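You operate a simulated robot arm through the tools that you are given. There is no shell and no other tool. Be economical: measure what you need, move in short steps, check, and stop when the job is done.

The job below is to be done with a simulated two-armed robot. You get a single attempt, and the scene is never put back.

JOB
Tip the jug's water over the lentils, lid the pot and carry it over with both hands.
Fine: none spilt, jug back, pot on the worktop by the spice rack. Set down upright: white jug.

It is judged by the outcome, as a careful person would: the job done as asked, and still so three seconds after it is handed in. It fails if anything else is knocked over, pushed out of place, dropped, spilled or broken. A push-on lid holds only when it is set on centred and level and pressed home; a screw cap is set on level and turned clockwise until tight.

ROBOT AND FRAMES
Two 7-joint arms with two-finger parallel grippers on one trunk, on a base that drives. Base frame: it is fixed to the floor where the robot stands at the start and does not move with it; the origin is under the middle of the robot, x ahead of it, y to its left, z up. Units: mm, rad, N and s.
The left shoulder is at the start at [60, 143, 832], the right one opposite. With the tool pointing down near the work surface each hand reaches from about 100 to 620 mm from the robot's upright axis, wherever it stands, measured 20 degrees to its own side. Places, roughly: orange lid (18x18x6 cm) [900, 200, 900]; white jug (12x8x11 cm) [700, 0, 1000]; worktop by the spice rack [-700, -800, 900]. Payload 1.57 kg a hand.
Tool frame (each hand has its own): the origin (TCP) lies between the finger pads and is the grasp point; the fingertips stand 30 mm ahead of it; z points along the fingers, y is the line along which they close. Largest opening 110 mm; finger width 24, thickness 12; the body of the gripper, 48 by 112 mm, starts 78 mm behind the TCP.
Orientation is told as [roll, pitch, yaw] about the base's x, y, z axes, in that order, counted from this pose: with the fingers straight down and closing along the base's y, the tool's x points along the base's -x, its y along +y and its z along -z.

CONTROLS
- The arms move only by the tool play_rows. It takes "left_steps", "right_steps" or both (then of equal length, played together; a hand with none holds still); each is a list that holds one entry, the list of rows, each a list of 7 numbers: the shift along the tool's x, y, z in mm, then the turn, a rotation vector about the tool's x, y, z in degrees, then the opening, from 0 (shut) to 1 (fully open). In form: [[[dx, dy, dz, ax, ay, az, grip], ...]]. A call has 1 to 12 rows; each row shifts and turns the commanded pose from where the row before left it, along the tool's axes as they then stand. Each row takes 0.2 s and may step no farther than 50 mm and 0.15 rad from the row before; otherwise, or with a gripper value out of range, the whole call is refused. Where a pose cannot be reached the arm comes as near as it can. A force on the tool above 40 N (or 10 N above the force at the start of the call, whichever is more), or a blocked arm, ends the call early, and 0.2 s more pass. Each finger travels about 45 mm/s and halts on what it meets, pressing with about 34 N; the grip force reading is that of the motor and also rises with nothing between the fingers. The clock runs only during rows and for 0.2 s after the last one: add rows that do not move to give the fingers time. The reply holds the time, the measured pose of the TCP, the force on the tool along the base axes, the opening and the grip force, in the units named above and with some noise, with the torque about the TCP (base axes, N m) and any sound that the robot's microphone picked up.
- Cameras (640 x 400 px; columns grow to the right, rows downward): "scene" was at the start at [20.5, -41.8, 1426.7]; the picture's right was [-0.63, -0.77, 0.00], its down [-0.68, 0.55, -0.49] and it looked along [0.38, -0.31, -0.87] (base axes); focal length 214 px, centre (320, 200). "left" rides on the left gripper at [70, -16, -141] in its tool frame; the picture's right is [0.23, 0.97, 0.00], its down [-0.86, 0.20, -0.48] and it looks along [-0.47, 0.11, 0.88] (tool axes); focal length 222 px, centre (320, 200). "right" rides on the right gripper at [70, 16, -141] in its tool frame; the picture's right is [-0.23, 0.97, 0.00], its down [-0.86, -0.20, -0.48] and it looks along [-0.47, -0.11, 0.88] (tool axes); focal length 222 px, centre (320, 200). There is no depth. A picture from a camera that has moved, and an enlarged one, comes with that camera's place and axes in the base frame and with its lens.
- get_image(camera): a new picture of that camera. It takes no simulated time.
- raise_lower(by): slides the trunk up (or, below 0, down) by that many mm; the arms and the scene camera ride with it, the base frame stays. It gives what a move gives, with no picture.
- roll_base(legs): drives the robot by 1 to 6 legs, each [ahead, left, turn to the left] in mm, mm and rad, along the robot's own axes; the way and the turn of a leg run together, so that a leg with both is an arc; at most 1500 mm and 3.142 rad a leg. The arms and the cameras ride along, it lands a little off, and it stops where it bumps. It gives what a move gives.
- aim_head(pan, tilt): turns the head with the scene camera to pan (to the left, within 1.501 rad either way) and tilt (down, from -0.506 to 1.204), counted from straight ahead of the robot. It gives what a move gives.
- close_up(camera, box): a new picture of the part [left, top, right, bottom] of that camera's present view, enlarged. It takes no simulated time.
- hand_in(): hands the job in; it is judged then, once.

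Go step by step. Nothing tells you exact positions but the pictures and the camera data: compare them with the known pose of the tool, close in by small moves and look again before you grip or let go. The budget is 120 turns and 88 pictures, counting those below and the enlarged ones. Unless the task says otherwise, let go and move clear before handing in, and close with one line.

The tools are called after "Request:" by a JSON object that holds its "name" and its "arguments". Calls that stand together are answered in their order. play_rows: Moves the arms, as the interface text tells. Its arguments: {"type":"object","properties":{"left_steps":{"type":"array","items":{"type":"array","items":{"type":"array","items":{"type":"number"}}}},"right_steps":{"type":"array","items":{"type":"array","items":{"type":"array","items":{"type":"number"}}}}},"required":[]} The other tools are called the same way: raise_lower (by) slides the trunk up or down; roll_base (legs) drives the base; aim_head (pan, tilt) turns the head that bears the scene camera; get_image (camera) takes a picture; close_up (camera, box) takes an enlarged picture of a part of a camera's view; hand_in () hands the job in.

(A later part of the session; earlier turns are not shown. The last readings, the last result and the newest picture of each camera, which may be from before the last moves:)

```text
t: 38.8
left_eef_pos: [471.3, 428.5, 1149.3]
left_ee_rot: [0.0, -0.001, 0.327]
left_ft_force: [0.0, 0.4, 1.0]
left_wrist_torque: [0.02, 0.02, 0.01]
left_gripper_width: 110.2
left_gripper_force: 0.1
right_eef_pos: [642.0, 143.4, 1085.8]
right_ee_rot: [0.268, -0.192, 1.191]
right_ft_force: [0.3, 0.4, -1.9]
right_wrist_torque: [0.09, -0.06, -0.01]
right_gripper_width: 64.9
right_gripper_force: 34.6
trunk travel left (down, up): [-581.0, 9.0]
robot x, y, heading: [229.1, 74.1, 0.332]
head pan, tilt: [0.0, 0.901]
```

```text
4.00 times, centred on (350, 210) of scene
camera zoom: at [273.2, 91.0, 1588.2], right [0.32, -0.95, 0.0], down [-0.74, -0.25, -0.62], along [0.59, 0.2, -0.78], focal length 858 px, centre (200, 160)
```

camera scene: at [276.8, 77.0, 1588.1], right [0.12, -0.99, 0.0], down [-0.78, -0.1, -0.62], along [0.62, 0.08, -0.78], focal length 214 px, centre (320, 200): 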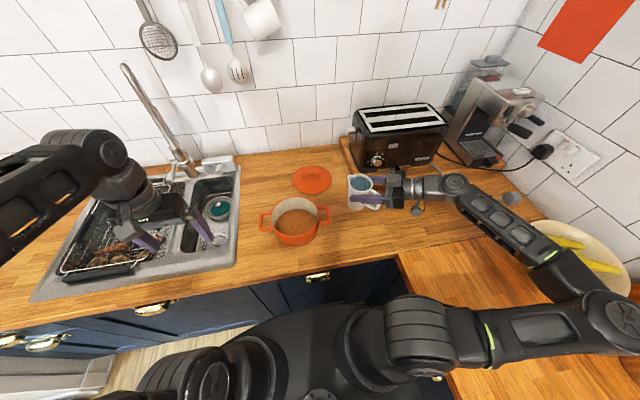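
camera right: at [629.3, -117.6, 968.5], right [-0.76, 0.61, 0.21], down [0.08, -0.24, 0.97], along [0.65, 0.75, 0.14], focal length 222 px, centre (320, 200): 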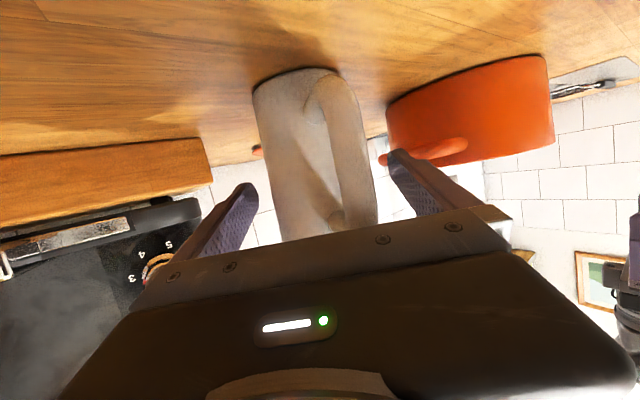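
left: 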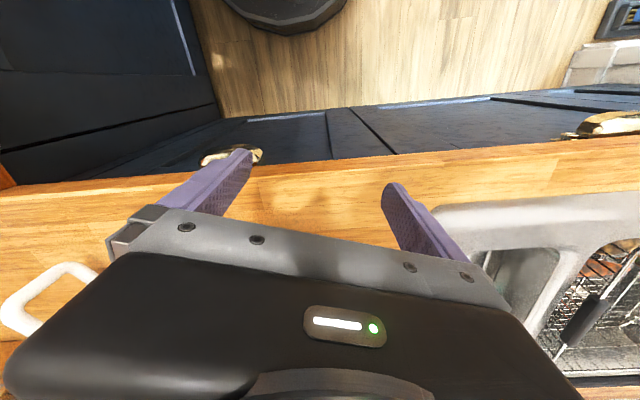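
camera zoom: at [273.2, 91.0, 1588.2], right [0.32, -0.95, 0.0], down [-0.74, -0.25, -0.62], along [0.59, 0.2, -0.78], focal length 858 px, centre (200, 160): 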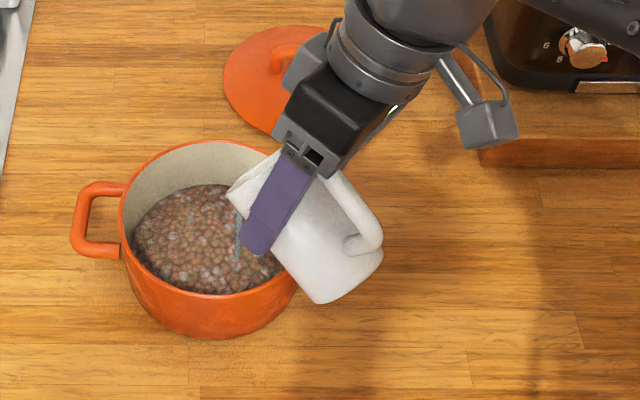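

Still pouring well into the pot, at about 60°. I'll go on to about 80° with a small forward shift.

Request:
{"name": "play_rows", "arguments": {"right_steps": [[[-2, 0, 0, -0.41, 3.8, 1.12, 0.2], [0, 0, 0, 0, 0, 0, 0.2], [-2, 0, 0, -0.41, 3.8, 1.12, 0.2], [0, 0, 0, 0, 0, 0, 0.2], [-2, 0, 0, -0.41, 3.8, 1.12, 0.2], [0, 0, 0, 0, 0, 0, 0.2], [-2, 0, 0, -0.41, 3.8, 1.12, 0.2], [0, 0, 0, 0, 0, 0, 0.2], [-2, 0, 0, -0.41, 3.8, 1.12, 0.2], [0, 0, 0, 0, 0, 0, 0.2], [-2, 0, 0, -0.41, 3.8, 1.12, 0.2], [0, 0, 0, 0, 0, 0, 0.2]]]}}

Request:
{"name": "close_up", "arguments": {"camera": "scene", "box": [270, 160, 430, 260]}}

```text
t: 41.4
left_eef_pos: [471.9, 428.1, 1148.6]
left_ee_rot: [0.001, -0.001, 0.328]
left_ft_force: [0.2, 0.6, -0.5]
left_wrist_torque: [0.01, -0.01, 0.02]
left_gripper_width: 110.1
left_gripper_force: 0.0
right_eef_pos: [645.6, 151.6, 1086.4]
right_ee_rot: [0.295, 0.085, 1.189]
right_ft_force: [-0.1, 0.0, -1.9]
right_wrist_torque: [0.06, -0.05, -0.01]
right_gripper_width: 65.2
right_gripper_force: 34.5
right hand out of reach, approached as far as the arm can: row 9, 11
trunk travel left (down, up): [-581.0, 9.0]
robot x, y, heading: [229.5, 77.1, 0.327]
head pan, tilt: [0.0, 0.901]
```

```text
4.00 times, centred on (350, 210) of scene
camera zoom: at [273.4, 91.8, 1588.1], right [0.32, -0.95, 0.0], down [-0.74, -0.25, -0.62], along [0.59, 0.2, -0.78], focal length 858 px, centre (200, 160)
```

zoom: 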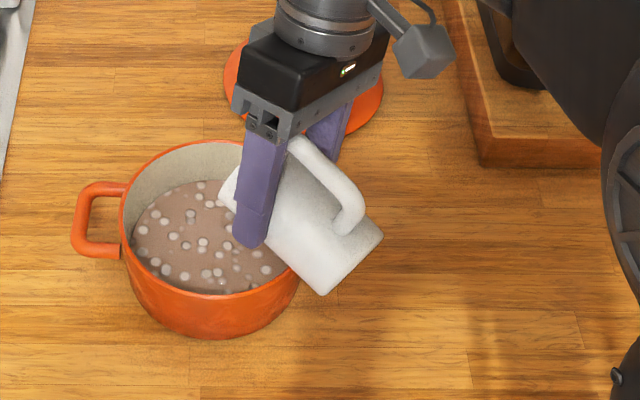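

The arm reaches its limit near 76° of tilt, so some water may remain. I'll swing the jug around its spout, which stays over the pot, to free the wrist for more tilt.

Request:
{"name": "play_rows", "arguments": {"right_steps": [[[0.6, 5.1, 1.6, -0.51, -1.74, 5.72, 0.2], [0.6, 5.1, 1.6, -0.51, -1.74, 5.72, 0.2], [0.6, 5.1, 1.6, -0.51, -1.74, 5.72, 0.2], [0.6, 5.1, 1.6, -0.51, -1.74, 5.72, 0.2], [0.6, 5.1, 1.6, -0.51, -1.74, 5.72, 0.2], [0.6, 5.1, 1.6, -0.51, -1.74, 5.72, 0.2], [0, 0, 0, 0, 0, 0, 0.2]]]}}

Request:
{"name": "get_image", "arguments": {"camera": "scene"}}

```text
t: 43.0
left_eef_pos: [470.6, 429.5, 1148.0]
left_ee_rot: [0.001, 0.0, 0.327]
left_ft_force: [-0.5, 0.5, -0.8]
left_wrist_torque: [0.02, 0.04, 0.03]
left_gripper_width: 110.1
left_gripper_force: 0.1
right_eef_pos: [619.4, 167.2, 1086.1]
right_ee_rot: [0.295, 0.086, 0.559]
right_ft_force: [-0.3, -1.3, -2.1]
right_wrist_torque: [0.04, -0.1, 0.01]
right_gripper_width: 65.3
right_gripper_force: 33.6
trunk travel left (down, up): [-581.0, 9.0]
robot x, y, heading: [231.7, 79.3, 0.324]
head pan, tilt: [0.0, 0.901]
```

```text
54 pictures are left
camera scene: at [273.6, 92.0, 1588.1], right [0.32, -0.95, 0.0], down [-0.74, -0.25, -0.62], along [0.59, 0.2, -0.78], focal length 214 px, centre (320, 200)
```

scene: 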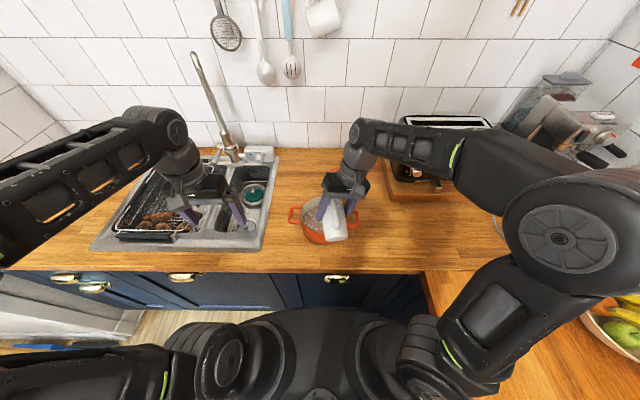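

The swing worked and the spout is still over the pot. I'll try more tilt now.

Request:
{"name": "play_rows", "arguments": {"right_steps": [[[-1, 0, 0, -0.41, 3.8, 1.12, 0.2], [-1, 0, 0, -0.41, 3.8, 1.12, 0.2], [-1, 0, 0, -0.41, 3.8, 1.12, 0.2], [-1, 0, 0, -0.41, 3.8, 1.12, 0.2], [-1, 0, 0, -0.41, 3.8, 1.12, 0.2], [-1, 0, 0, -0.41, 3.8, 1.12, 0.2], [0, 0, 0, 0, 0, 0, 0.2]]]}}

Request:
{"name": "close_up", "arguments": {"camera": "scene", "box": [270, 160, 430, 260]}}

```text
t: 44.6
left_eef_pos: [471.9, 428.9, 1149.7]
left_ee_rot: [0.001, 0.0, 0.327]
left_ft_force: [0.2, 0.1, -0.6]
left_wrist_torque: [-0.03, -0.01, 0.01]
left_gripper_width: 109.9
left_gripper_force: 0.1
right_eef_pos: [612.8, 166.9, 1079.8]
right_ee_rot: [0.32, 0.334, 0.568]
right_ft_force: [-0.3, 0.2, -2.4]
right_wrist_torque: [0.04, -0.05, 0.04]
right_gripper_width: 65.0
right_gripper_force: 33.4
right hand out of reach, approached as far as the arm can: row 4, 5, 6
trunk travel left (down, up): [-581.0, 9.0]
robot x, y, heading: [227.0, 73.4, 0.329]
head pan, tilt: [0.0, 0.901]
```

```text
4.00 times, centred on (350, 210) of scene
camera zoom: at [273.4, 92.1, 1588.1], right [0.32, -0.95, 0.0], down [-0.74, -0.25, -0.62], along [0.59, 0.2, -0.78], focal length 858 px, centre (200, 160)
```

zoom: 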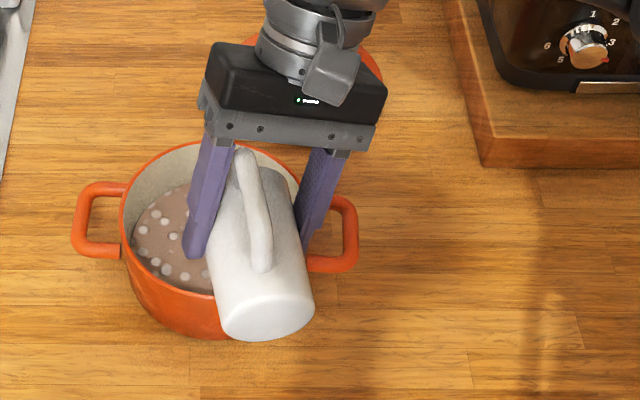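

Tilt has reached about 90° with a small pull-back from the reach limit, and the spout is still well inside the pot. I'll add a bit more tilt to drain it.

Request:
{"name": "play_rows", "arguments": {"right_steps": [[[0, 0, 0, -0.41, 3.8, 1.12, 0.2], [0, 0, 0, -0.41, 3.8, 1.12, 0.2], [0, 0, 0, -0.41, 3.8, 1.12, 0.2], [0, 0, 0, 0, 0, 0, 0.2], [0, 0, 0, 0, 0, 0, 0.2]]]}}

Request:
{"name": "close_up", "arguments": {"camera": "scene", "box": [270, 160, 430, 260]}}

```text
t: 45.8
left_eef_pos: [471.9, 429.9, 1148.7]
left_ee_rot: [0.001, -0.002, 0.325]
left_ft_force: [-0.1, -0.3, 0.2]
left_wrist_torque: [0.0, -0.01, 0.0]
left_gripper_width: 110.0
left_gripper_force: 0.1
right_eef_pos: [611.9, 167.9, 1080.6]
right_ee_rot: [0.34, 0.346, 0.574]
right_ft_force: [0.1, 0.1, -2.1]
right_wrist_torque: [0.01, -0.1, 0.0]
right_gripper_width: 65.3
right_gripper_force: 33.3
right hand out of reach, approached as far as the arm can: row 1, 2, 3
trunk travel left (down, up): [-581.0, 9.0]
robot x, y, heading: [227.6, 78.0, 0.325]
head pan, tilt: [0.0, 0.901]
```

```text
4.00 times, centred on (350, 210) of scene
camera zoom: at [273.3, 92.1, 1588.1], right [0.32, -0.95, 0.0], down [-0.74, -0.25, -0.62], along [0.59, 0.2, -0.78], focal length 858 px, centre (200, 160)
```

zoom: 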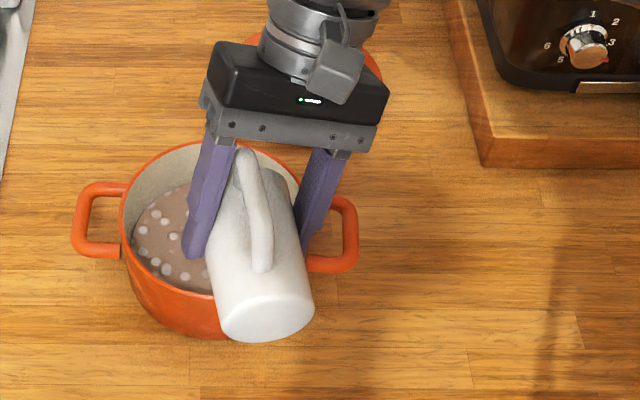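

The tilt is now about 91°. I'll swing a bit further round the spout and try for a few more degrees so the jug drains completely.

Request:
{"name": "play_rows", "arguments": {"right_steps": [[[-0.4, 3.4, 1.1, -2.03, -1.88, 5.32, 0.2], [-0.4, 3.4, 1.1, -2.03, -1.88, 5.32, 0.2], [-0.4, 3.4, 1.1, -2.03, -1.88, 5.32, 0.2], [-0.4, 3.4, 1.1, -2.03, -1.88, 5.32, 0.2], [0, 0, 0, -0.41, 3.8, 1.12, 0.2], [0, 0, 0, -0.41, 3.8, 1.12, 0.2], [0, 0, 0, -0.41, 3.8, 1.12, 0.2], [0, 0, 0, 0, 0, 0, 0.2], [0, 0, 0, 0, 0, 0, 0.2]]]}}

Request:
{"name": "close_up", "arguments": {"camera": "scene", "box": [270, 160, 430, 260]}}

```text
t: 47.8
left_eef_pos: [472.5, 430.1, 1148.9]
left_ee_rot: [0.0, 0.0, 0.326]
left_ft_force: [0.2, 0.7, 0.0]
left_wrist_torque: [-0.01, 0.04, 0.01]
left_gripper_width: 110.0
left_gripper_force: 0.1
right_eef_pos: [607.2, 180.8, 1079.7]
right_ee_rot: [0.366, 0.554, 0.172]
right_ft_force: [0.0, -0.1, -2.6]
right_wrist_torque: [-0.02, -0.06, 0.0]
right_gripper_width: 65.4
right_gripper_force: 34.2
trunk travel left (down, up): [-581.0, 9.0]
robot x, y, heading: [231.6, 78.2, 0.33]
head pan, tilt: [0.0, 0.901]
```

```text
4.00 times, centred on (350, 210) of scene
camera zoom: at [273.7, 91.9, 1588.1], right [0.32, -0.95, 0.0], down [-0.74, -0.25, -0.62], along [0.59, 0.2, -0.78], focal length 858 px, centre (200, 160)
```

zoom: 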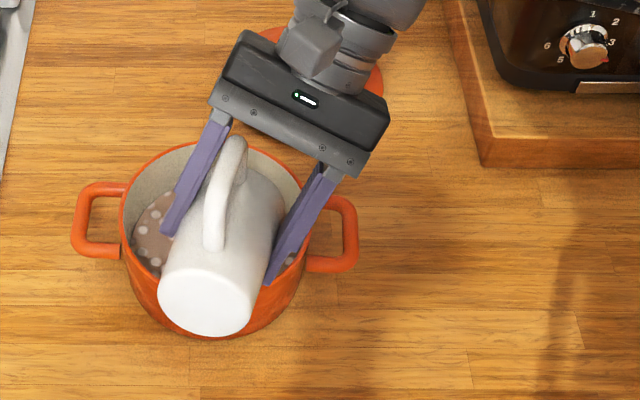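

No clipping this time and the tilt is about 103°. I'll add a little more and hold so it drains.

Request:
{"name": "play_rows", "arguments": {"right_steps": [[[0, 0, 0, -0.41, 3.8, 1.12, 0.2], [0, 0, 0, -0.41, 3.8, 1.12, 0.2], [0, 0, 0, 0, 0, 0, 0.2], [0, 0, 0, 0, 0, 0, 0.2], [0, 0, 0, 0, 0, 0, 0.2], [0, 0, 0, 0, 0, 0, 0.2], [0, 0, 0, 0, 0, 0, 0.2], [0, 0, 0, 0, 0, 0, 0.2]]]}}

```text
t: 49.6
left_eef_pos: [472.6, 427.9, 1148.9]
left_ee_rot: [0.001, 0.0, 0.325]
left_ft_force: [0.3, -0.1, -0.5]
left_wrist_torque: [0.0, -0.03, 0.01]
left_gripper_width: 110.0
left_gripper_force: 0.1
right_eef_pos: [607.9, 180.4, 1080.8]
right_ee_rot: [0.381, 0.621, 0.18]
right_ft_force: [0.5, 0.4, -2.8]
right_wrist_torque: [0.02, -0.08, 0.0]
right_gripper_width: 65.2
right_gripper_force: 33.8
right hand out of reach, approached as far as the arm can: row 2
trunk travel left (down, up): [-581.0, 9.0]
robot x, y, heading: [233.1, 76.6, 0.326]
head pan, tilt: [0.0, 0.901]
```

The jug should be empty. I'll reverse the motion: untilt partly, swing back, then stand it upright.

Request:
{"name": "play_rows", "arguments": {"right_steps": [[[0, 0, -4, 0.82, -7.6, -2.24, 0.2], [0, 0, -4, 0.82, -7.6, -2.24, 0.2], [0, 0, -4, 0.82, -7.6, -2.24, 0.2], [0, 0, 0, 0.79, -7.3, -2.16, 0.2]]]}}

Request:
{"name": "play_rows", "arguments": {"right_steps": [[[-0.7, -6.5, -2, 0.65, 2.22, -7.3, 0.2], [-0.7, -6.5, -2, 0.65, 2.22, -7.3, 0.2], [-0.7, -6.5, -2, 0.65, 2.22, -7.3, 0.2], [-0.7, -6.5, -2, 0.65, 2.22, -7.3, 0.2], [-0.7, -6.5, -2, 0.65, 2.22, -7.3, 0.2], [-0.7, -6.5, -2, 0.65, 2.22, -7.3, 0.2], [-0.7, -6.5, -2, 0.65, 2.22, -7.3, 0.2]]]}}

Request:
{"name": "get_image", "arguments": {"camera": "scene"}}

```text
t: 50.6
left_eef_pos: [471.0, 428.9, 1149.6]
left_ee_rot: [0.001, -0.002, 0.326]
left_ft_force: [-0.5, -0.3, 0.1]
left_wrist_torque: [0.02, -0.06, 0.0]
left_gripper_width: 109.9
left_gripper_force: 0.1
right_eef_pos: [613.3, 176.4, 1088.5]
right_ee_rot: [0.309, 0.073, 0.145]
right_ft_force: [-0.9, -0.3, -2.4]
right_wrist_torque: [0.0, -0.08, -0.01]
right_gripper_width: 65.1
right_gripper_force: 33.8
trunk travel left (down, up): [-581.0, 9.0]
robot x, y, heading: [230.6, 76.4, 0.326]
head pan, tilt: [0.0, 0.901]
```

```text
t: 52.2
left_eef_pos: [472.0, 429.2, 1148.9]
left_ee_rot: [0.001, 0.0, 0.326]
left_ft_force: [-0.7, -0.5, -1.0]
left_wrist_torque: [-0.01, -0.01, 0.01]
left_gripper_width: 110.2
left_gripper_force: 0.0
right_eef_pos: [640.9, 141.8, 1089.0]
right_ee_rot: [0.298, 0.065, 1.083]
right_ft_force: [0.3, -0.8, -2.9]
right_wrist_torque: [0.1, -0.02, -0.01]
right_gripper_width: 65.0
right_gripper_force: 33.8
trunk travel left (down, up): [-581.0, 9.0]
robot x, y, heading: [227.8, 77.9, 0.325]
head pan, tilt: [0.0, 0.901]
```

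```text
50 pictures are left
camera scene: at [273.8, 92.0, 1588.1], right [0.32, -0.95, 0.0], down [-0.74, -0.25, -0.62], along [0.59, 0.2, -0.78], focal length 214 px, centre (320, 200)
```

scene: 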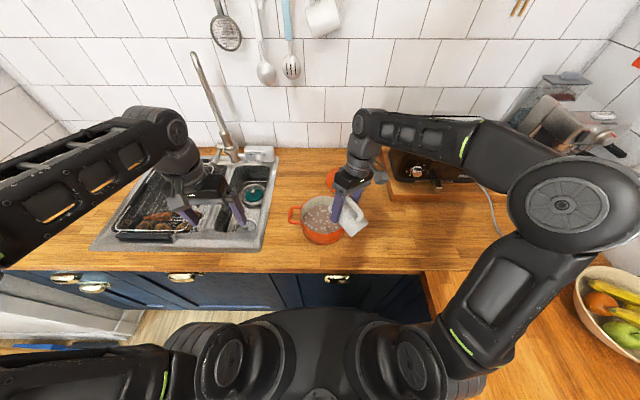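

The jug is back to about 74° tilt, still over the pot. I'll stand it upright, easing to the right at the end.

Request:
{"name": "play_rows", "arguments": {"right_steps": [[[0, 0, 0, 0.856, -7.887, -2.323, 0.2], [0, 0, 0, 0.856, -7.887, -2.323, 0.2], [0, 0, 0, 0.856, -7.887, -2.323, 0.2], [0, 0, 0, 0.856, -7.887, -2.323, 0.2], [0, 0, 0, 0.856, -7.887, -2.323, 0.2], [0, -6, 0, 0.856, -7.887, -2.323, 0.2], [0, -10, 0, 0.856, -7.887, -2.323, 0.2], [0, -10, 0, 0.856, -7.887, -2.323, 0.2], [0, -10, 0, 0.856, -7.887, -2.323, 0.2], [0, 0, 0, 0, 0, 0, 0.2]]]}}

Request:
{"name": "close_up", "arguments": {"camera": "scene", "box": [270, 160, 430, 260]}}

```text
t: 54.4
left_eef_pos: [471.9, 429.1, 1149.1]
left_ee_rot: [-0.001, 0.0, 0.327]
left_ft_force: [-1.0, -0.8, 0.1]
left_wrist_torque: [-0.04, -0.01, -0.01]
left_gripper_width: 109.8
left_gripper_force: 0.0
right_eef_pos: [675.2, 128.8, 1083.6]
right_ee_rot: [0.008, -1.219, 1.272]
right_ft_force: [-0.7, 0.0, -1.7]
right_wrist_torque: [0.0, 0.01, -0.01]
right_gripper_width: 65.3
right_gripper_force: 34.3
trunk travel left (down, up): [-581.0, 9.0]
robot x, y, heading: [230.8, 78.3, 0.323]
head pan, tilt: [0.0, 0.901]
```

```text
4.00 times, centred on (350, 210) of scene
camera zoom: at [273.0, 91.8, 1588.2], right [0.32, -0.95, 0.0], down [-0.74, -0.25, -0.62], along [0.59, 0.2, -0.78], focal length 858 px, centre (200, 160)
```

zoom: 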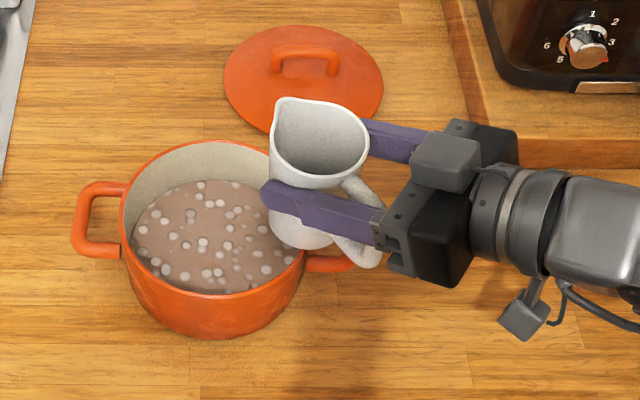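

The jug is empty and upright, with all the water in the pot. Now I'll carry it back over its original spot.

Request:
{"name": "play_rows", "arguments": {"right_steps": [[[9.4, -20.6, -25.5, 0, 0, 0, 0.2], [9.4, -20.6, -25.5, 0, 0, 0, 0.2], [9.4, -20.6, -25.5, 0, 0, 0, 0.2], [9.4, -20.6, -25.5, 0, 0, 0, 0.2], [0, 0, 0, 5.41, 0, 1.99, 0.2], [0, 0, 0, 5.41, 0, 1.99, 0.2], [0, 0, 0, 5.41, 0, 1.99, 0.2], [0, 0, 0, 0, 0, 0, 0.2]]]}}

```text
t: 56.2
left_eef_pos: [472.9, 428.4, 1148.6]
left_ee_rot: [0.0, -0.001, 0.327]
left_ft_force: [0.2, -1.2, 0.5]
left_wrist_torque: [0.0, 0.02, 0.01]
left_gripper_width: 109.8
left_gripper_force: 0.1
right_eef_pos: [723.2, 2.2, 1085.7]
right_ee_rot: [0.008, -1.217, 0.968]
right_ft_force: [0.3, -0.3, -2.0]
right_wrist_torque: [-0.01, -0.02, -0.01]
right_gripper_width: 65.1
right_gripper_force: 34.8
trunk travel left (down, up): [-581.0, 9.0]
robot x, y, heading: [229.9, 74.7, 0.322]
head pan, tilt: [0.0, 0.901]
```

I'm above its spot. I'll lower to just above the counter.

Request:
{"name": "play_rows", "arguments": {"right_steps": [[[18.7, 0, 6.9, 0, 0, 0, 0.2], [18.7, 0, 6.9, 0, 0, 0, 0.2], [18.7, 0, 6.9, 0, 0, 0, 0.2], [18.7, 0, 6.9, 0, 0, 0, 0.2], [9.4, 0, 3.45, 0, 0, 0, 0.2], [5.6, 0, 2.1, 0, 0, 0, 0.2], [0, 0, 0, 0, 0, 0, 0.2], [1.9, 0, 0.7, 0, 0, 0, 0.2], [0, 0, 0, 0, 0, 0, 0.2]]]}}

Request:
{"name": "close_up", "arguments": {"camera": "scene", "box": [320, 180, 440, 255]}}

```text
t: 58.2
left_eef_pos: [470.9, 429.9, 1148.9]
left_ee_rot: [0.0, -0.001, 0.325]
left_ft_force: [-0.7, 0.8, 0.5]
left_wrist_torque: [-0.01, -0.01, 0.01]
left_gripper_width: 109.9
left_gripper_force: 0.1
right_eef_pos: [722.8, 3.5, 988.5]
right_ee_rot: [0.008, -1.216, 0.972]
right_ft_force: [-0.4, -0.4, -1.9]
right_wrist_torque: [0.0, -0.01, -0.01]
right_gripper_width: 65.3
right_gripper_force: 33.3
trunk travel left (down, up): [-581.0, 9.0]
robot x, y, heading: [229.4, 77.2, 0.326]
head pan, tilt: [0.0, 0.901]
```

```text
5.33 times, centred on (380, 218) of scene
camera zoom: at [273.4, 91.8, 1588.1], right [0.32, -0.95, 0.0], down [-0.74, -0.25, -0.62], along [0.59, 0.2, -0.78], focal length 1144 px, centre (0, 107)
```

zoom: 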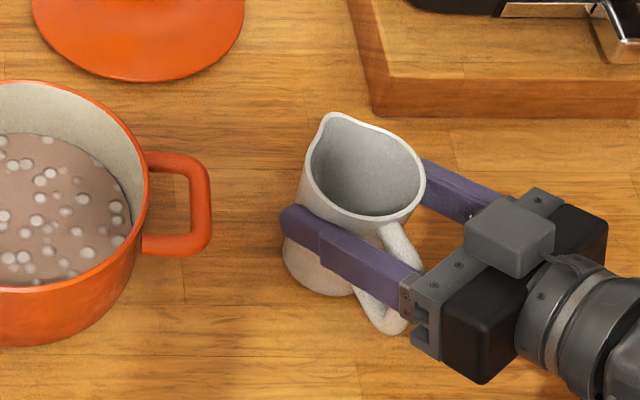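

The jug is about 3 mm above the counter. I'll step it down until it touches.

Request:
{"name": "play_rows", "arguments": {"right_steps": [[[1.4, 0, 0.5, 0, 0, 0, 0.2], [0, 0, 0, 0, 0, 0, 0.2], [1.0, 0, 0.35, 0, 0, 0, 0.2], [0, 0, 0, 0, 0, 0, 0.2], [1.0, 0, 0.35, 0, 0, 0, 0.2], [0, 0, 0, 0, 0, 0, 0.2]]]}}

```text
t: 59.6
left_eef_pos: [471.4, 428.8, 1149.5]
left_ee_rot: [-0.001, 0.001, 0.327]
left_ft_force: [0.3, -0.1, -0.1]
left_wrist_torque: [-0.01, 0.01, -0.01]
left_gripper_width: 109.8
left_gripper_force: 0.0
right_eef_pos: [722.4, 3.1, 985.1]
right_ee_rot: [0.001, -1.221, 0.977]
right_ft_force: [3.3, -0.2, 21.8]
right_wrist_torque: [0.27, 0.08, -0.03]
right_gripper_width: 65.2
right_gripper_force: 34.6
trunk travel left (down, up): [-581.0, 9.0]
robot x, y, heading: [230.6, 76.4, 0.324]
head pan, tilt: [0.0, 0.901]
```

It's touching with about 22 N, so I'll ease back slightly, open, and look before rising.

Request:
{"name": "play_rows", "arguments": {"right_steps": [[[-0.8, 0, -0.3, 0, 0, 0, 0.2], [0, 0, 0, 0, 0, 0, 0.7], [0, 0, 0, 0, 0, 0, 1], [0, 0, 0, 0, 0, 0, 1], [0, 0, 0, 0, 0, 0, 1], [0, 0, 0, 0, 0, 0, 1]]]}}

Request:
{"name": "close_up", "arguments": {"camera": "scene", "box": [320, 180, 440, 255]}}

Request:
{"name": "get_image", "arguments": {"camera": "right"}}

```text
t: 61.0
left_eef_pos: [472.4, 428.4, 1148.5]
left_ee_rot: [0.0, 0.0, 0.325]
left_ft_force: [0.5, 0.2, -0.7]
left_wrist_torque: [-0.03, -0.02, 0.01]
left_gripper_width: 110.2
left_gripper_force: 0.1
right_eef_pos: [721.3, 2.8, 984.2]
right_ee_rot: [0.008, -1.218, 0.969]
right_ft_force: [-0.2, 0.4, 0.2]
right_wrist_torque: [-0.02, -0.01, -0.01]
right_gripper_width: 110.1
right_gripper_force: 0.2
trunk travel left (down, up): [-581.0, 9.0]
robot x, y, heading: [233.9, 75.3, 0.323]
head pan, tilt: [0.0, 0.901]
```

```text
5.33 times, centred on (380, 218) of scene
camera zoom: at [273.2, 91.8, 1588.2], right [0.32, -0.95, 0.0], down [-0.74, -0.25, -0.62], along [0.59, 0.2, -0.78], focal length 1144 px, centre (0, 107)
```

zoom: 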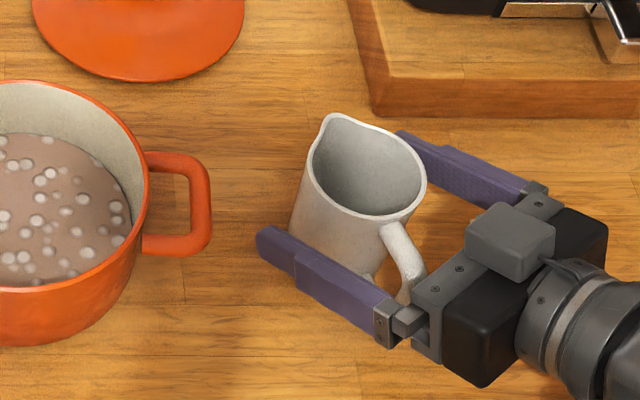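

```text
46 pictures are left
camera right: at [621.6, -119.6, 968.3], right [-0.76, 0.61, 0.22], down [0.08, -0.24, 0.97], along [0.64, 0.76, 0.13], focal length 222 px, centre (320, 200)
```

right: 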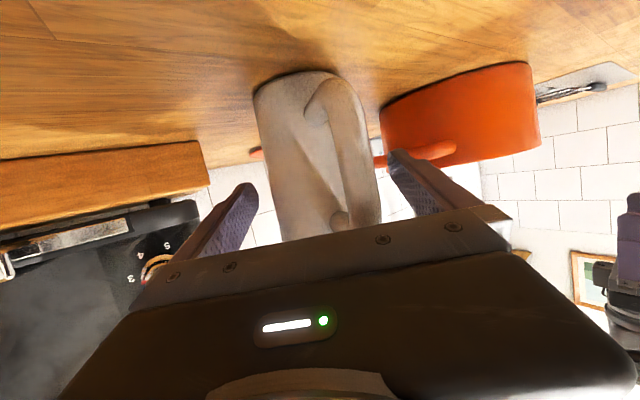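

The jug stands upright at its place. I'll rise straight up, then reorient the right hand to reach forward for the lid's loop, with fingers at the loop's two ends.

Request:
{"name": "play_rows", "arguments": {"right_steps": [[[-14, 0, -5.2, 0, 0, 0, 1], [-28.1, 0, -10.4, 0, 0, 0, 1], [-28.1, 0, -10.4, 0, 0, 0, 1], [-28.1, 0, -10.4, 0, 0, 0, 1], [-28.1, 0, -10.4, 0, 0, 0, 1], [-14, 0, -5.2, 0, 0, 0, 1]]]}}

Request:
{"name": "play_rows", "arguments": {"right_steps": [[[0, 0, 0, 0, 7.45, 0, 1], [0, 0, 0, 0, 7.45, 0, 1], [0, 0, 0, 0, 7.45, 0, 1], [0, 0, 0, 0, 7.45, 0, 1], [0, 0, 0, 4.76, 0, 5.67, 1], [0, 0, 0, 4.76, 0, 5.67, 1], [0, 0, 0, 4.76, 0, 5.67, 1], [0, 0, 0, 4.76, 0, 5.67, 1], [0, 0, 0, 4.7, 0, 5.6, 1], [0, 0, 0, 0, 0, 0, 1]]]}}

Request:
{"name": "get_image", "arguments": {"camera": "scene"}}

```text
t: 62.4
left_eef_pos: [472.5, 428.6, 1147.9]
left_ee_rot: [-0.001, 0.0, 0.327]
left_ft_force: [1.2, -0.3, 0.2]
left_wrist_torque: [0.0, -0.03, 0.02]
left_gripper_width: 110.2
left_gripper_force: 0.0
right_eef_pos: [722.2, 2.8, 1136.7]
right_ee_rot: [0.007, -1.215, 0.971]
right_ft_force: [0.8, 0.0, -0.2]
right_wrist_torque: [0.03, 0.05, 0.0]
right_gripper_width: 110.1
right_gripper_force: 0.0
trunk travel left (down, up): [-581.0, 9.0]
robot x, y, heading: [229.3, 74.5, 0.326]
head pan, tilt: [0.0, 0.901]
```

```text
t: 64.6
left_eef_pos: [472.2, 428.5, 1150.3]
left_ee_rot: [0.0, -0.002, 0.326]
left_ft_force: [0.6, -0.2, -0.1]
left_wrist_torque: [0.0, 0.0, 0.0]
left_gripper_width: 110.0
left_gripper_force: 0.0
right_eef_pos: [722.5, 1.5, 1134.1]
right_ee_rot: [0.0, -0.695, 0.331]
right_ft_force: [0.3, -0.3, -0.4]
right_wrist_torque: [0.02, -0.01, 0.01]
right_gripper_width: 109.6
right_gripper_force: 0.1
trunk travel left (down, up): [-581.0, 9.0]
robot x, y, heading: [228.8, 77.9, 0.328]
head pan, tilt: [0.0, 0.901]
```

```text
45 pictures are left
camera scene: at [273.4, 91.3, 1588.2], right [0.32, -0.95, 0.0], down [-0.74, -0.25, -0.62], along [0.59, 0.2, -0.78], focal length 214 px, centre (320, 200)
```

scene: 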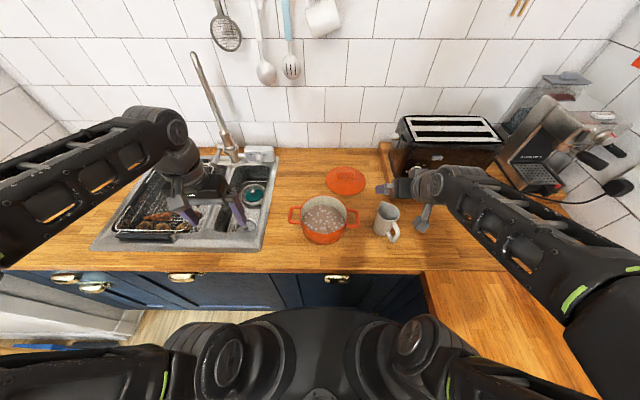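

The orientation is right. I'll move to above and just short of the lid, then look.

Request:
{"name": "play_rows", "arguments": {"right_steps": [[[0, 40, 0, 0, 0, 0, 1], [0, 40, 0, 0, 0, 0, 1], [-18, 38, 15, 0, 0, 0, 1], [-32, 0, 27, 0, 0, 0, 1], [-32, 0, 27, 0, 0, 0, 1], [-32, 0, 27, 0, 0, 0, 1], [-32, 0, 27, 0, 0, 0, 1], [0, 0, 0, 0, 0, 0, 1]]]}}

Request:
{"name": "get_image", "arguments": {"camera": "scene"}}

Request:
{"name": "get_image", "arguments": {"camera": "right"}}

```text
t: 66.4
left_eef_pos: [471.1, 428.2, 1149.7]
left_ee_rot: [0.001, -0.003, 0.326]
left_ft_force: [-0.9, 0.4, -0.3]
left_wrist_torque: [0.02, 0.01, -0.03]
left_gripper_width: 109.7
left_gripper_force: 0.1
right_eef_pos: [862.1, 175.8, 1130.1]
right_ee_rot: [0.003, -0.696, 0.334]
right_ft_force: [-0.9, 0.8, 0.5]
right_wrist_torque: [0.03, 0.01, 0.01]
right_gripper_width: 110.1
right_gripper_force: 0.1
trunk travel left (down, up): [-581.0, 9.0]
robot x, y, heading: [231.7, 79.7, 0.326]
head pan, tilt: [0.0, 0.901]
```

```text
44 pictures are left
camera scene: at [272.5, 91.3, 1588.2], right [0.32, -0.95, 0.0], down [-0.74, -0.25, -0.62], along [0.59, 0.2, -0.78], focal length 214 px, centre (320, 200)
```

scene: 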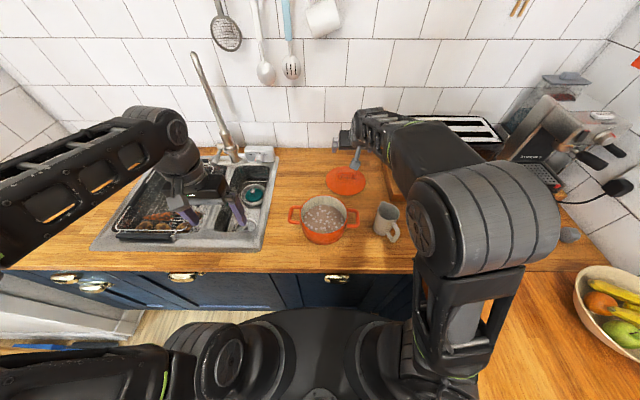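

```text
43 pictures are left
camera right: at [722.3, 142.8, 1194.9], right [-0.15, 0.98, 0.15], down [0.4, -0.07, 0.92], along [0.91, 0.2, -0.38], focal length 222 px, centre (320, 200)
```

right: 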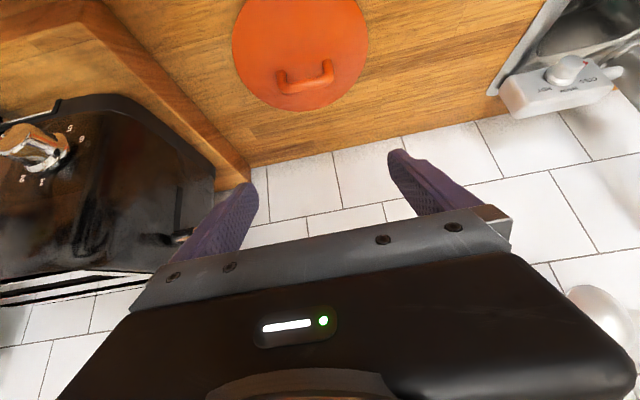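

The lid's loop is at about (909,190), with its bar along my hand's closing direction. I'll go over it and part of the way down.

Request:
{"name": "play_rows", "arguments": {"right_steps": [[[-18.7, -1, 15.7, 0, 0, 0, 1], [-18.7, -1, 15.7, 0, 0, 0, 1], [21.4, 0, 25.5, 0, 0, 0, 1], [21.4, 0, 25.5, 0, 0, 0, 1], [21.4, 0, 25.5, 0, 0, 0, 1], [0, 0, 0, 0, 0, 0, 1]]]}}

Request:
{"name": "get_image", "arguments": {"camera": "right"}}

Request:
{"name": "close_up", "arguments": {"camera": "scene", "box": [290, 110, 430, 198]}}

```text
t: 67.8
left_eef_pos: [471.7, 428.3, 1149.5]
left_ee_rot: [-0.001, 0.002, 0.327]
left_ft_force: [-0.4, -0.6, -0.6]
left_wrist_torque: [0.01, -0.02, -0.01]
left_gripper_width: 110.1
left_gripper_force: 0.0
right_eef_pos: [910.3, 190.6, 1031.4]
right_ee_rot: [0.0, -0.695, 0.332]
right_ft_force: [0.1, 0.2, -0.9]
right_wrist_torque: [0.01, 0.0, 0.0]
right_gripper_width: 110.0
right_gripper_force: 0.0
trunk travel left (down, up): [-581.0, 9.0]
robot x, y, heading: [234.3, 78.1, 0.331]
head pan, tilt: [0.0, 0.901]
```

```text
42 pictures are left
camera right: at [768.6, 158.0, 1094.7], right [-0.15, 0.98, 0.15], down [0.4, -0.07, 0.92], along [0.91, 0.2, -0.38], focal length 222 px, centre (320, 200)
```

right: 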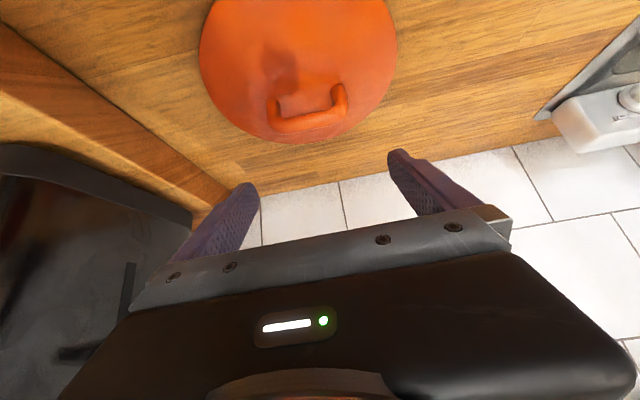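

```text
4.55 times, centred on (360, 154) of scene
camera zoom: at [273.0, 91.8, 1588.2], right [0.32, -0.95, 0.0], down [-0.74, -0.25, -0.62], along [0.59, 0.2, -0.78], focal length 975 px, centre (138, 409)
```

zoom: 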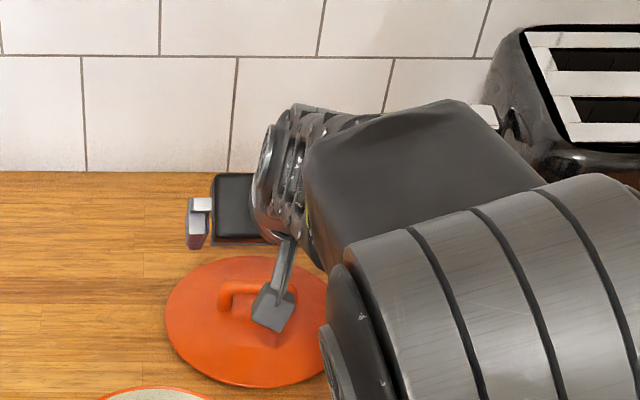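

The loop is centred between the fingers. I'll lower to just around it and look.

Request:
{"name": "play_rows", "arguments": {"right_steps": [[[19.3, 0, 23, 0, 0, 0, 1], [12.9, 0, 15.3, 0, 0, 0, 1], [6.4, 0, 7.7, 0, 0, 0, 1], [0, 0, 0, 0, 0, 0, 1]]]}}

Request:
{"name": "get_image", "arguments": {"camera": "right"}}

Request:
{"name": "close_up", "arguments": {"camera": "scene", "box": [290, 110, 430, 198]}}

```text
t: 68.8
left_eef_pos: [470.9, 428.6, 1149.6]
left_ee_rot: [0.001, 0.0, 0.325]
left_ft_force: [1.1, -0.5, 0.1]
left_wrist_torque: [-0.02, -0.01, -0.02]
left_gripper_width: 109.9
left_gripper_force: 0.1
right_eef_pos: [911.2, 189.7, 972.7]
right_ee_rot: [0.001, -0.694, 0.333]
right_ft_force: [0.1, 0.1, -0.1]
right_wrist_torque: [-0.02, -0.04, 0.03]
right_gripper_width: 109.9
right_gripper_force: 0.0
trunk travel left (down, up): [-581.0, 9.0]
robot x, y, heading: [226.4, 78.8, 0.326]
head pan, tilt: [0.0, 0.901]
```

```text
40 pictures are left
camera right: at [770.3, 157.3, 1036.6], right [-0.15, 0.98, 0.15], down [0.4, -0.07, 0.92], along [0.91, 0.2, -0.38], focal length 222 px, centre (320, 200)
```

right: 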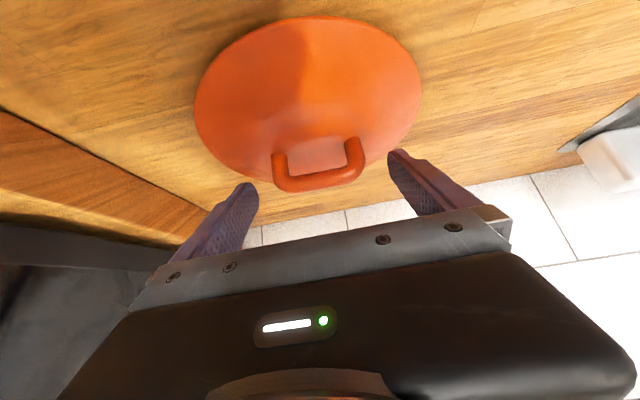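

```text
4.55 times, centred on (360, 154) of scene
camera zoom: at [273.3, 91.8, 1588.2], right [0.32, -0.95, 0.0], down [-0.74, -0.25, -0.62], along [0.59, 0.2, -0.78], focal length 975 px, centre (138, 409)
```

zoom: 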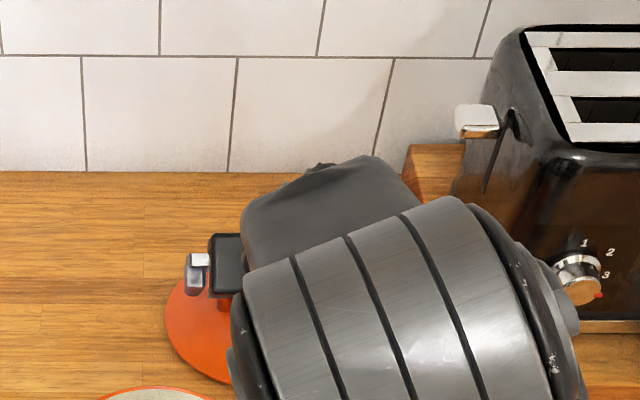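

The loop sits about 9 mm to the tool's x side of the grasp point and is laterally centred. I'll shift and close on its two ends.

Request:
{"name": "play_rows", "arguments": {"right_steps": [[[5, 0, 0, 0, 0, 0, 1], [4, 0, 1, 0, 0, 0, 1], [0, 0, 0, 0, 0, 0, 0.8], [0, 0, 0, 0, 0, 0, 0.6], [0, 0, 0, 0, 0, 0, 0.5], [0, 0, 0, 0, 0, 0, 0.3], [0, 0, 0, 0, 0, 0, 0.2], [0, 0, 0, 0, 0, 0, 0.2], [0, 0, 0, 0, 0, 0, 0.2]]]}}

Request:
{"name": "get_image", "arguments": {"camera": "right"}}

```text
t: 70.8
left_eef_pos: [470.9, 429.0, 1148.8]
left_ee_rot: [0.0, 0.0, 0.328]
left_ft_force: [0.0, 0.0, -0.2]
left_wrist_torque: [0.02, 0.03, 0.03]
left_gripper_width: 110.0
left_gripper_force: 0.1
right_eef_pos: [906.0, 187.6, 966.3]
right_ee_rot: [0.0, -0.695, 0.333]
right_ft_force: [-0.6, 0.9, 0.5]
right_wrist_torque: [0.05, 0.04, 0.01]
right_gripper_width: 70.9
right_gripper_force: 34.2
trunk travel left (down, up): [-581.0, 9.0]
robot x, y, heading: [230.9, 81.1, 0.326]
head pan, tilt: [0.0, 0.901]
```

```text
38 pictures are left
camera right: at [765.1, 155.4, 1030.7], right [-0.15, 0.98, 0.15], down [0.4, -0.07, 0.92], along [0.91, 0.2, -0.38], focal length 222 px, centre (320, 200)
```

right: 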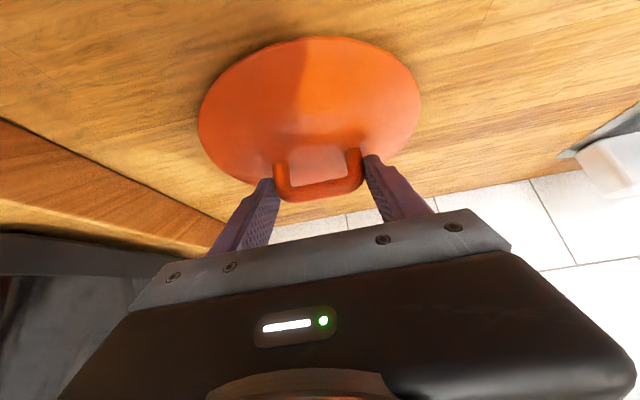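

The lid loop is gripped (71 mm). I'll lift it straight up and carry it toward the pot.

Request:
{"name": "play_rows", "arguments": {"right_steps": [[[-6.4, 0, -7.7, 0, 0, 0, 0.2], [-12.8, 0, -15.4, 0, 0, 0, 0.2], [-16, 0, -19.2, 0, 0, 0, 0.2], [-16, 0, -19.2, 0, 0, 0, 0.2], [-16, 0, -19.2, 0, 0, 0, 0.2], [-6.4, 0, -7.7, 0, 0, 0, 0.2], [0, 0, 0, 0, 0, 0, 0.2]]]}}

Request:
{"name": "get_image", "arguments": {"camera": "right"}}

```text
t: 72.4
left_eef_pos: [472.0, 428.2, 1148.3]
left_ee_rot: [0.001, -0.001, 0.325]
left_ft_force: [0.4, 0.7, -0.4]
left_wrist_torque: [0.02, 0.01, 0.02]
left_gripper_width: 110.0
left_gripper_force: 0.0
right_eef_pos: [906.1, 187.6, 1081.5]
right_ee_rot: [0.003, -0.693, 0.333]
right_ft_force: [-1.2, -0.4, -2.4]
right_wrist_torque: [-0.01, 0.06, 0.0]
right_gripper_width: 71.1
right_gripper_force: 33.2
trunk travel left (down, up): [-581.0, 9.0]
robot x, y, heading: [227.2, 77.7, 0.331]
head pan, tilt: [0.0, 0.901]
```

```text
37 pictures are left
camera right: at [764.1, 155.7, 1145.4], right [-0.15, 0.98, 0.15], down [0.4, -0.07, 0.92], along [0.91, 0.2, -0.38], focal length 222 px, centre (320, 200)
```

right: 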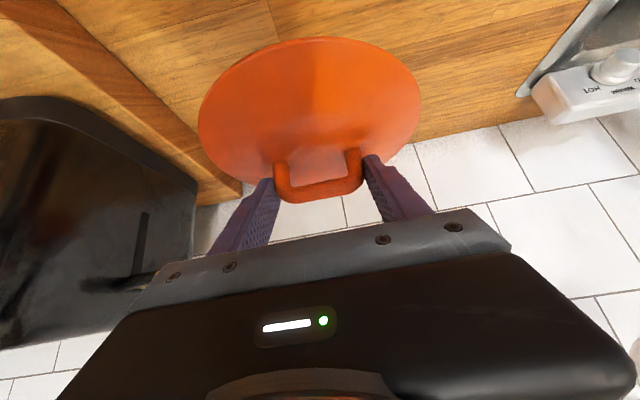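

The lid hangs level. I'll carry it over the pot.

Request:
{"name": "play_rows", "arguments": {"right_steps": [[[9.6, 6, -8, 0, 0, 0, 0.2], [19.2, 11.9, -16, 0, 0, 0, 0.2], [19.2, 11.9, -16, 0, 0, 0, 0.2], [19.2, 11.9, -16, 0, 0, 0, 0.2], [19.2, 11.9, -16, 0, 0, 0, 0.2], [19.2, 11.9, -16, 0, 0, 0, 0.2], [19.2, 11.9, -16, 0, 0, 0, 0.2], [19.2, 11.9, -16, 0, 0, 0, 0.2], [9.6, 6, -8, 0, 0, 0, 0.2], [0, 0, 0, 0, 0, 0, 0.2]]]}}

Request:
{"name": "get_image", "arguments": {"camera": "scene"}}

Request:
{"name": "get_image", "arguments": {"camera": "right"}}

Request:
{"name": "get_image", "arguments": {"camera": "left"}}

```text
t: 74.7
left_eef_pos: [472.7, 428.9, 1148.4]
left_ee_rot: [-0.001, -0.001, 0.324]
left_ft_force: [-0.2, 0.3, -0.4]
left_wrist_torque: [0.02, 0.0, 0.0]
left_gripper_width: 109.9
left_gripper_force: 0.0
right_eef_pos: [716.4, 169.7, 1063.5]
right_ee_rot: [0.033, -0.639, 0.19]
right_ft_force: [0.7, -1.0, -2.4]
right_wrist_torque: [-0.02, 0.05, -0.02]
right_gripper_width: 71.2
right_gripper_force: 34.0
trunk travel left (down, up): [-581.0, 9.0]
robot x, y, heading: [232.0, 76.4, 0.324]
head pan, tilt: [0.0, 0.901]
stopped in row 10 (right hand): the arm was blocked; the commanded pose is now the measured one
```

```text
36 pictures are left
camera scene: at [273.7, 91.8, 1588.1], right [0.32, -0.95, 0.0], down [-0.74, -0.25, -0.62], along [0.59, 0.2, -0.78], focal length 214 px, centre (320, 200)
```

scene: 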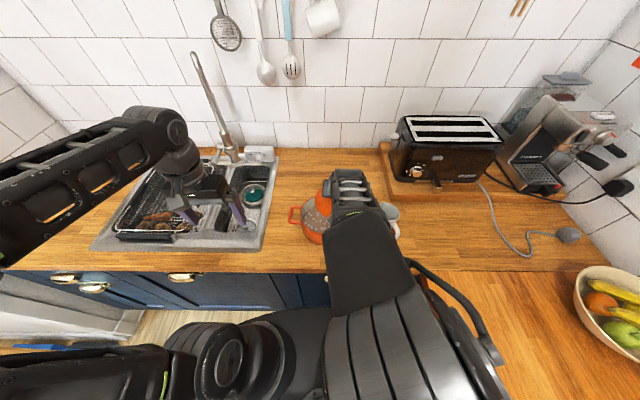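

```text
35 pictures are left
camera right: at [576.7, 154.1, 1136.3], right [-0.02, 0.99, 0.16], down [0.44, -0.14, 0.89], along [0.9, 0.09, -0.43], focal length 222 px, centre (320, 200)
```

right: 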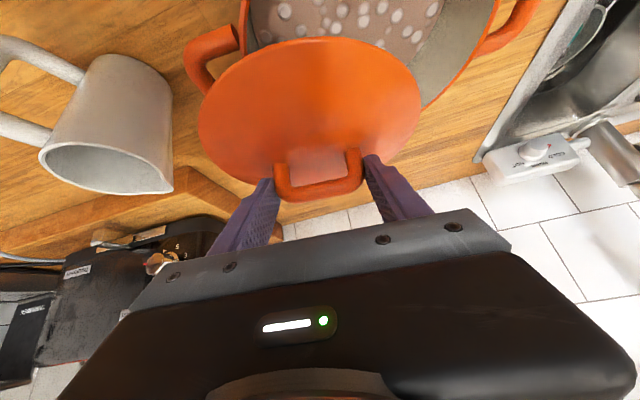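

```text
34 pictures are left
camera left: at [411.3, 391.0, 1290.1], right [-0.53, 0.85, 0.0], down [0.75, 0.46, 0.48], along [0.41, 0.25, -0.88], focal length 222 px, centre (320, 200)
```

left: 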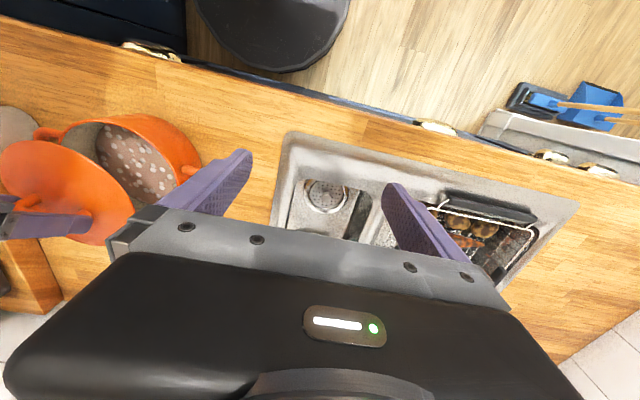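

The arm folded too tight and was blocked by its own body; the lid hasn't touched anything. I'll ease forward and up, restore its level pose, and then back the base up for more room.

Request:
{"name": "play_rows", "arguments": {"right_steps": [[[-32.6, 0, 7.7, 0, 0, 0, 0.2], [-32.6, 0, 7.7, 0, 0, 0, 0.2], [0, 0, 0, -1.6, -1.6, -3.7, 0.2], [0, 0, 0, -1.6, -1.6, -3.7, 0.2], [0, 0, 0, 0, 0, 0, 0.2]]]}}

```text
t: 75.9
left_eef_pos: [471.6, 429.5, 1149.1]
left_ee_rot: [-0.001, 0.0, 0.325]
left_ft_force: [-0.4, 0.7, 0.3]
left_wrist_torque: [0.02, -0.03, 0.02]
left_gripper_width: 109.7
left_gripper_force: 0.1
right_eef_pos: [774.8, 181.8, 1091.1]
right_ee_rot: [-0.016, -0.698, 0.358]
right_ft_force: [-0.2, -0.2, -2.1]
right_wrist_torque: [0.01, 0.03, -0.03]
right_gripper_width: 71.1
right_gripper_force: 34.2
trunk travel left (down, up): [-581.0, 9.0]
robot x, y, heading: [231.0, 76.1, 0.326]
head pan, tilt: [0.0, 0.901]
```

Level is nearly restored. I'll back the base up 120 mm.

Request:
{"name": "roll_base", "arguments": {"legs": [[-120, 0, 0]]}}

Request:
{"name": "play_rows", "arguments": {"right_steps": [[[-11, 13, 9, 0.26, 0, 1.73, 0.2], [-11, 13, 9, 0, 0, 0, 0.2], [0, 13, 0, 0, 0, 0, 0.2], [0, 13, 0, 0, 0, 0, 0.2], [0, 0, 0, 0, 0, 0, 0.2]]]}}

Request:
{"name": "get_image", "arguments": {"camera": "scene"}}

Request:
{"name": "get_image", "arguments": {"camera": "right"}}

```text
t: 77.1
left_eef_pos: [355.1, 388.9, 1149.0]
left_ee_rot: [-0.001, -0.002, 0.326]
left_ft_force: [-0.6, -0.3, 0.6]
left_wrist_torque: [0.01, -0.04, 0.0]
left_gripper_width: 110.2
left_gripper_force: 0.1
right_eef_pos: [657.7, 141.9, 1091.6]
right_ee_rot: [-0.015, -0.701, 0.353]
right_ft_force: [-0.8, -0.6, -1.6]
right_wrist_torque: [-0.01, 0.0, 0.03]
right_gripper_width: 71.2
right_gripper_force: 33.8
trunk travel left (down, up): [-581.0, 9.0]
robot x, y, heading: [118.5, 39.0, 0.325]
head pan, tilt: [0.0, 0.901]
```

```text
t: 78.3
left_eef_pos: [356.3, 389.6, 1148.5]
left_ee_rot: [-0.001, -0.001, 0.321]
left_ft_force: [0.7, 0.7, 0.6]
left_wrist_torque: [0.02, -0.01, 0.01]
left_gripper_width: 109.7
left_gripper_force: 0.0
right_eef_pos: [671.5, 199.3, 1092.0]
right_ee_rot: [0.005, -0.698, 0.314]
right_ft_force: [0.0, -0.4, -2.3]
right_wrist_torque: [0.0, 0.07, -0.01]
right_gripper_width: 70.8
right_gripper_force: 34.4
trunk travel left (down, up): [-581.0, 9.0]
robot x, y, heading: [113.8, 37.4, 0.324]
head pan, tilt: [0.0, 0.901]
```

```text
33 pictures are left
camera scene: at [157.2, 52.4, 1588.1], right [0.32, -0.95, 0.0], down [-0.74, -0.25, -0.62], along [0.59, 0.2, -0.78], focal length 214 px, centre (320, 200)
```

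scene: 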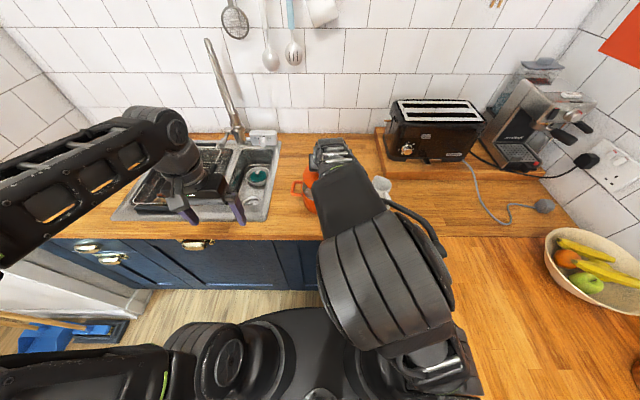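

```text
32 pictures are left
camera right: at [529.1, 168.9, 1154.9], right [-0.14, 0.98, 0.15], down [0.39, -0.08, 0.92], along [0.91, 0.19, -0.37], focal length 222 px, centre (320, 200)
```

right: 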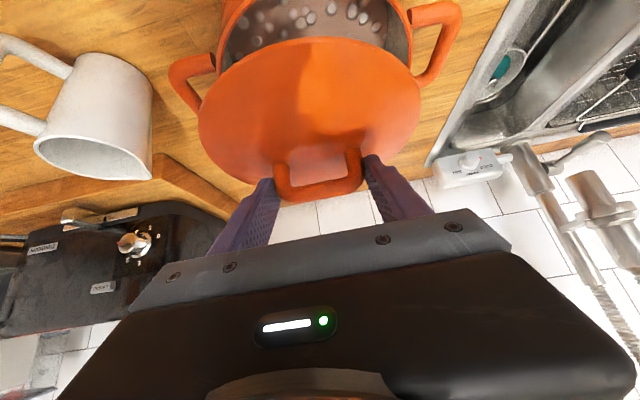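

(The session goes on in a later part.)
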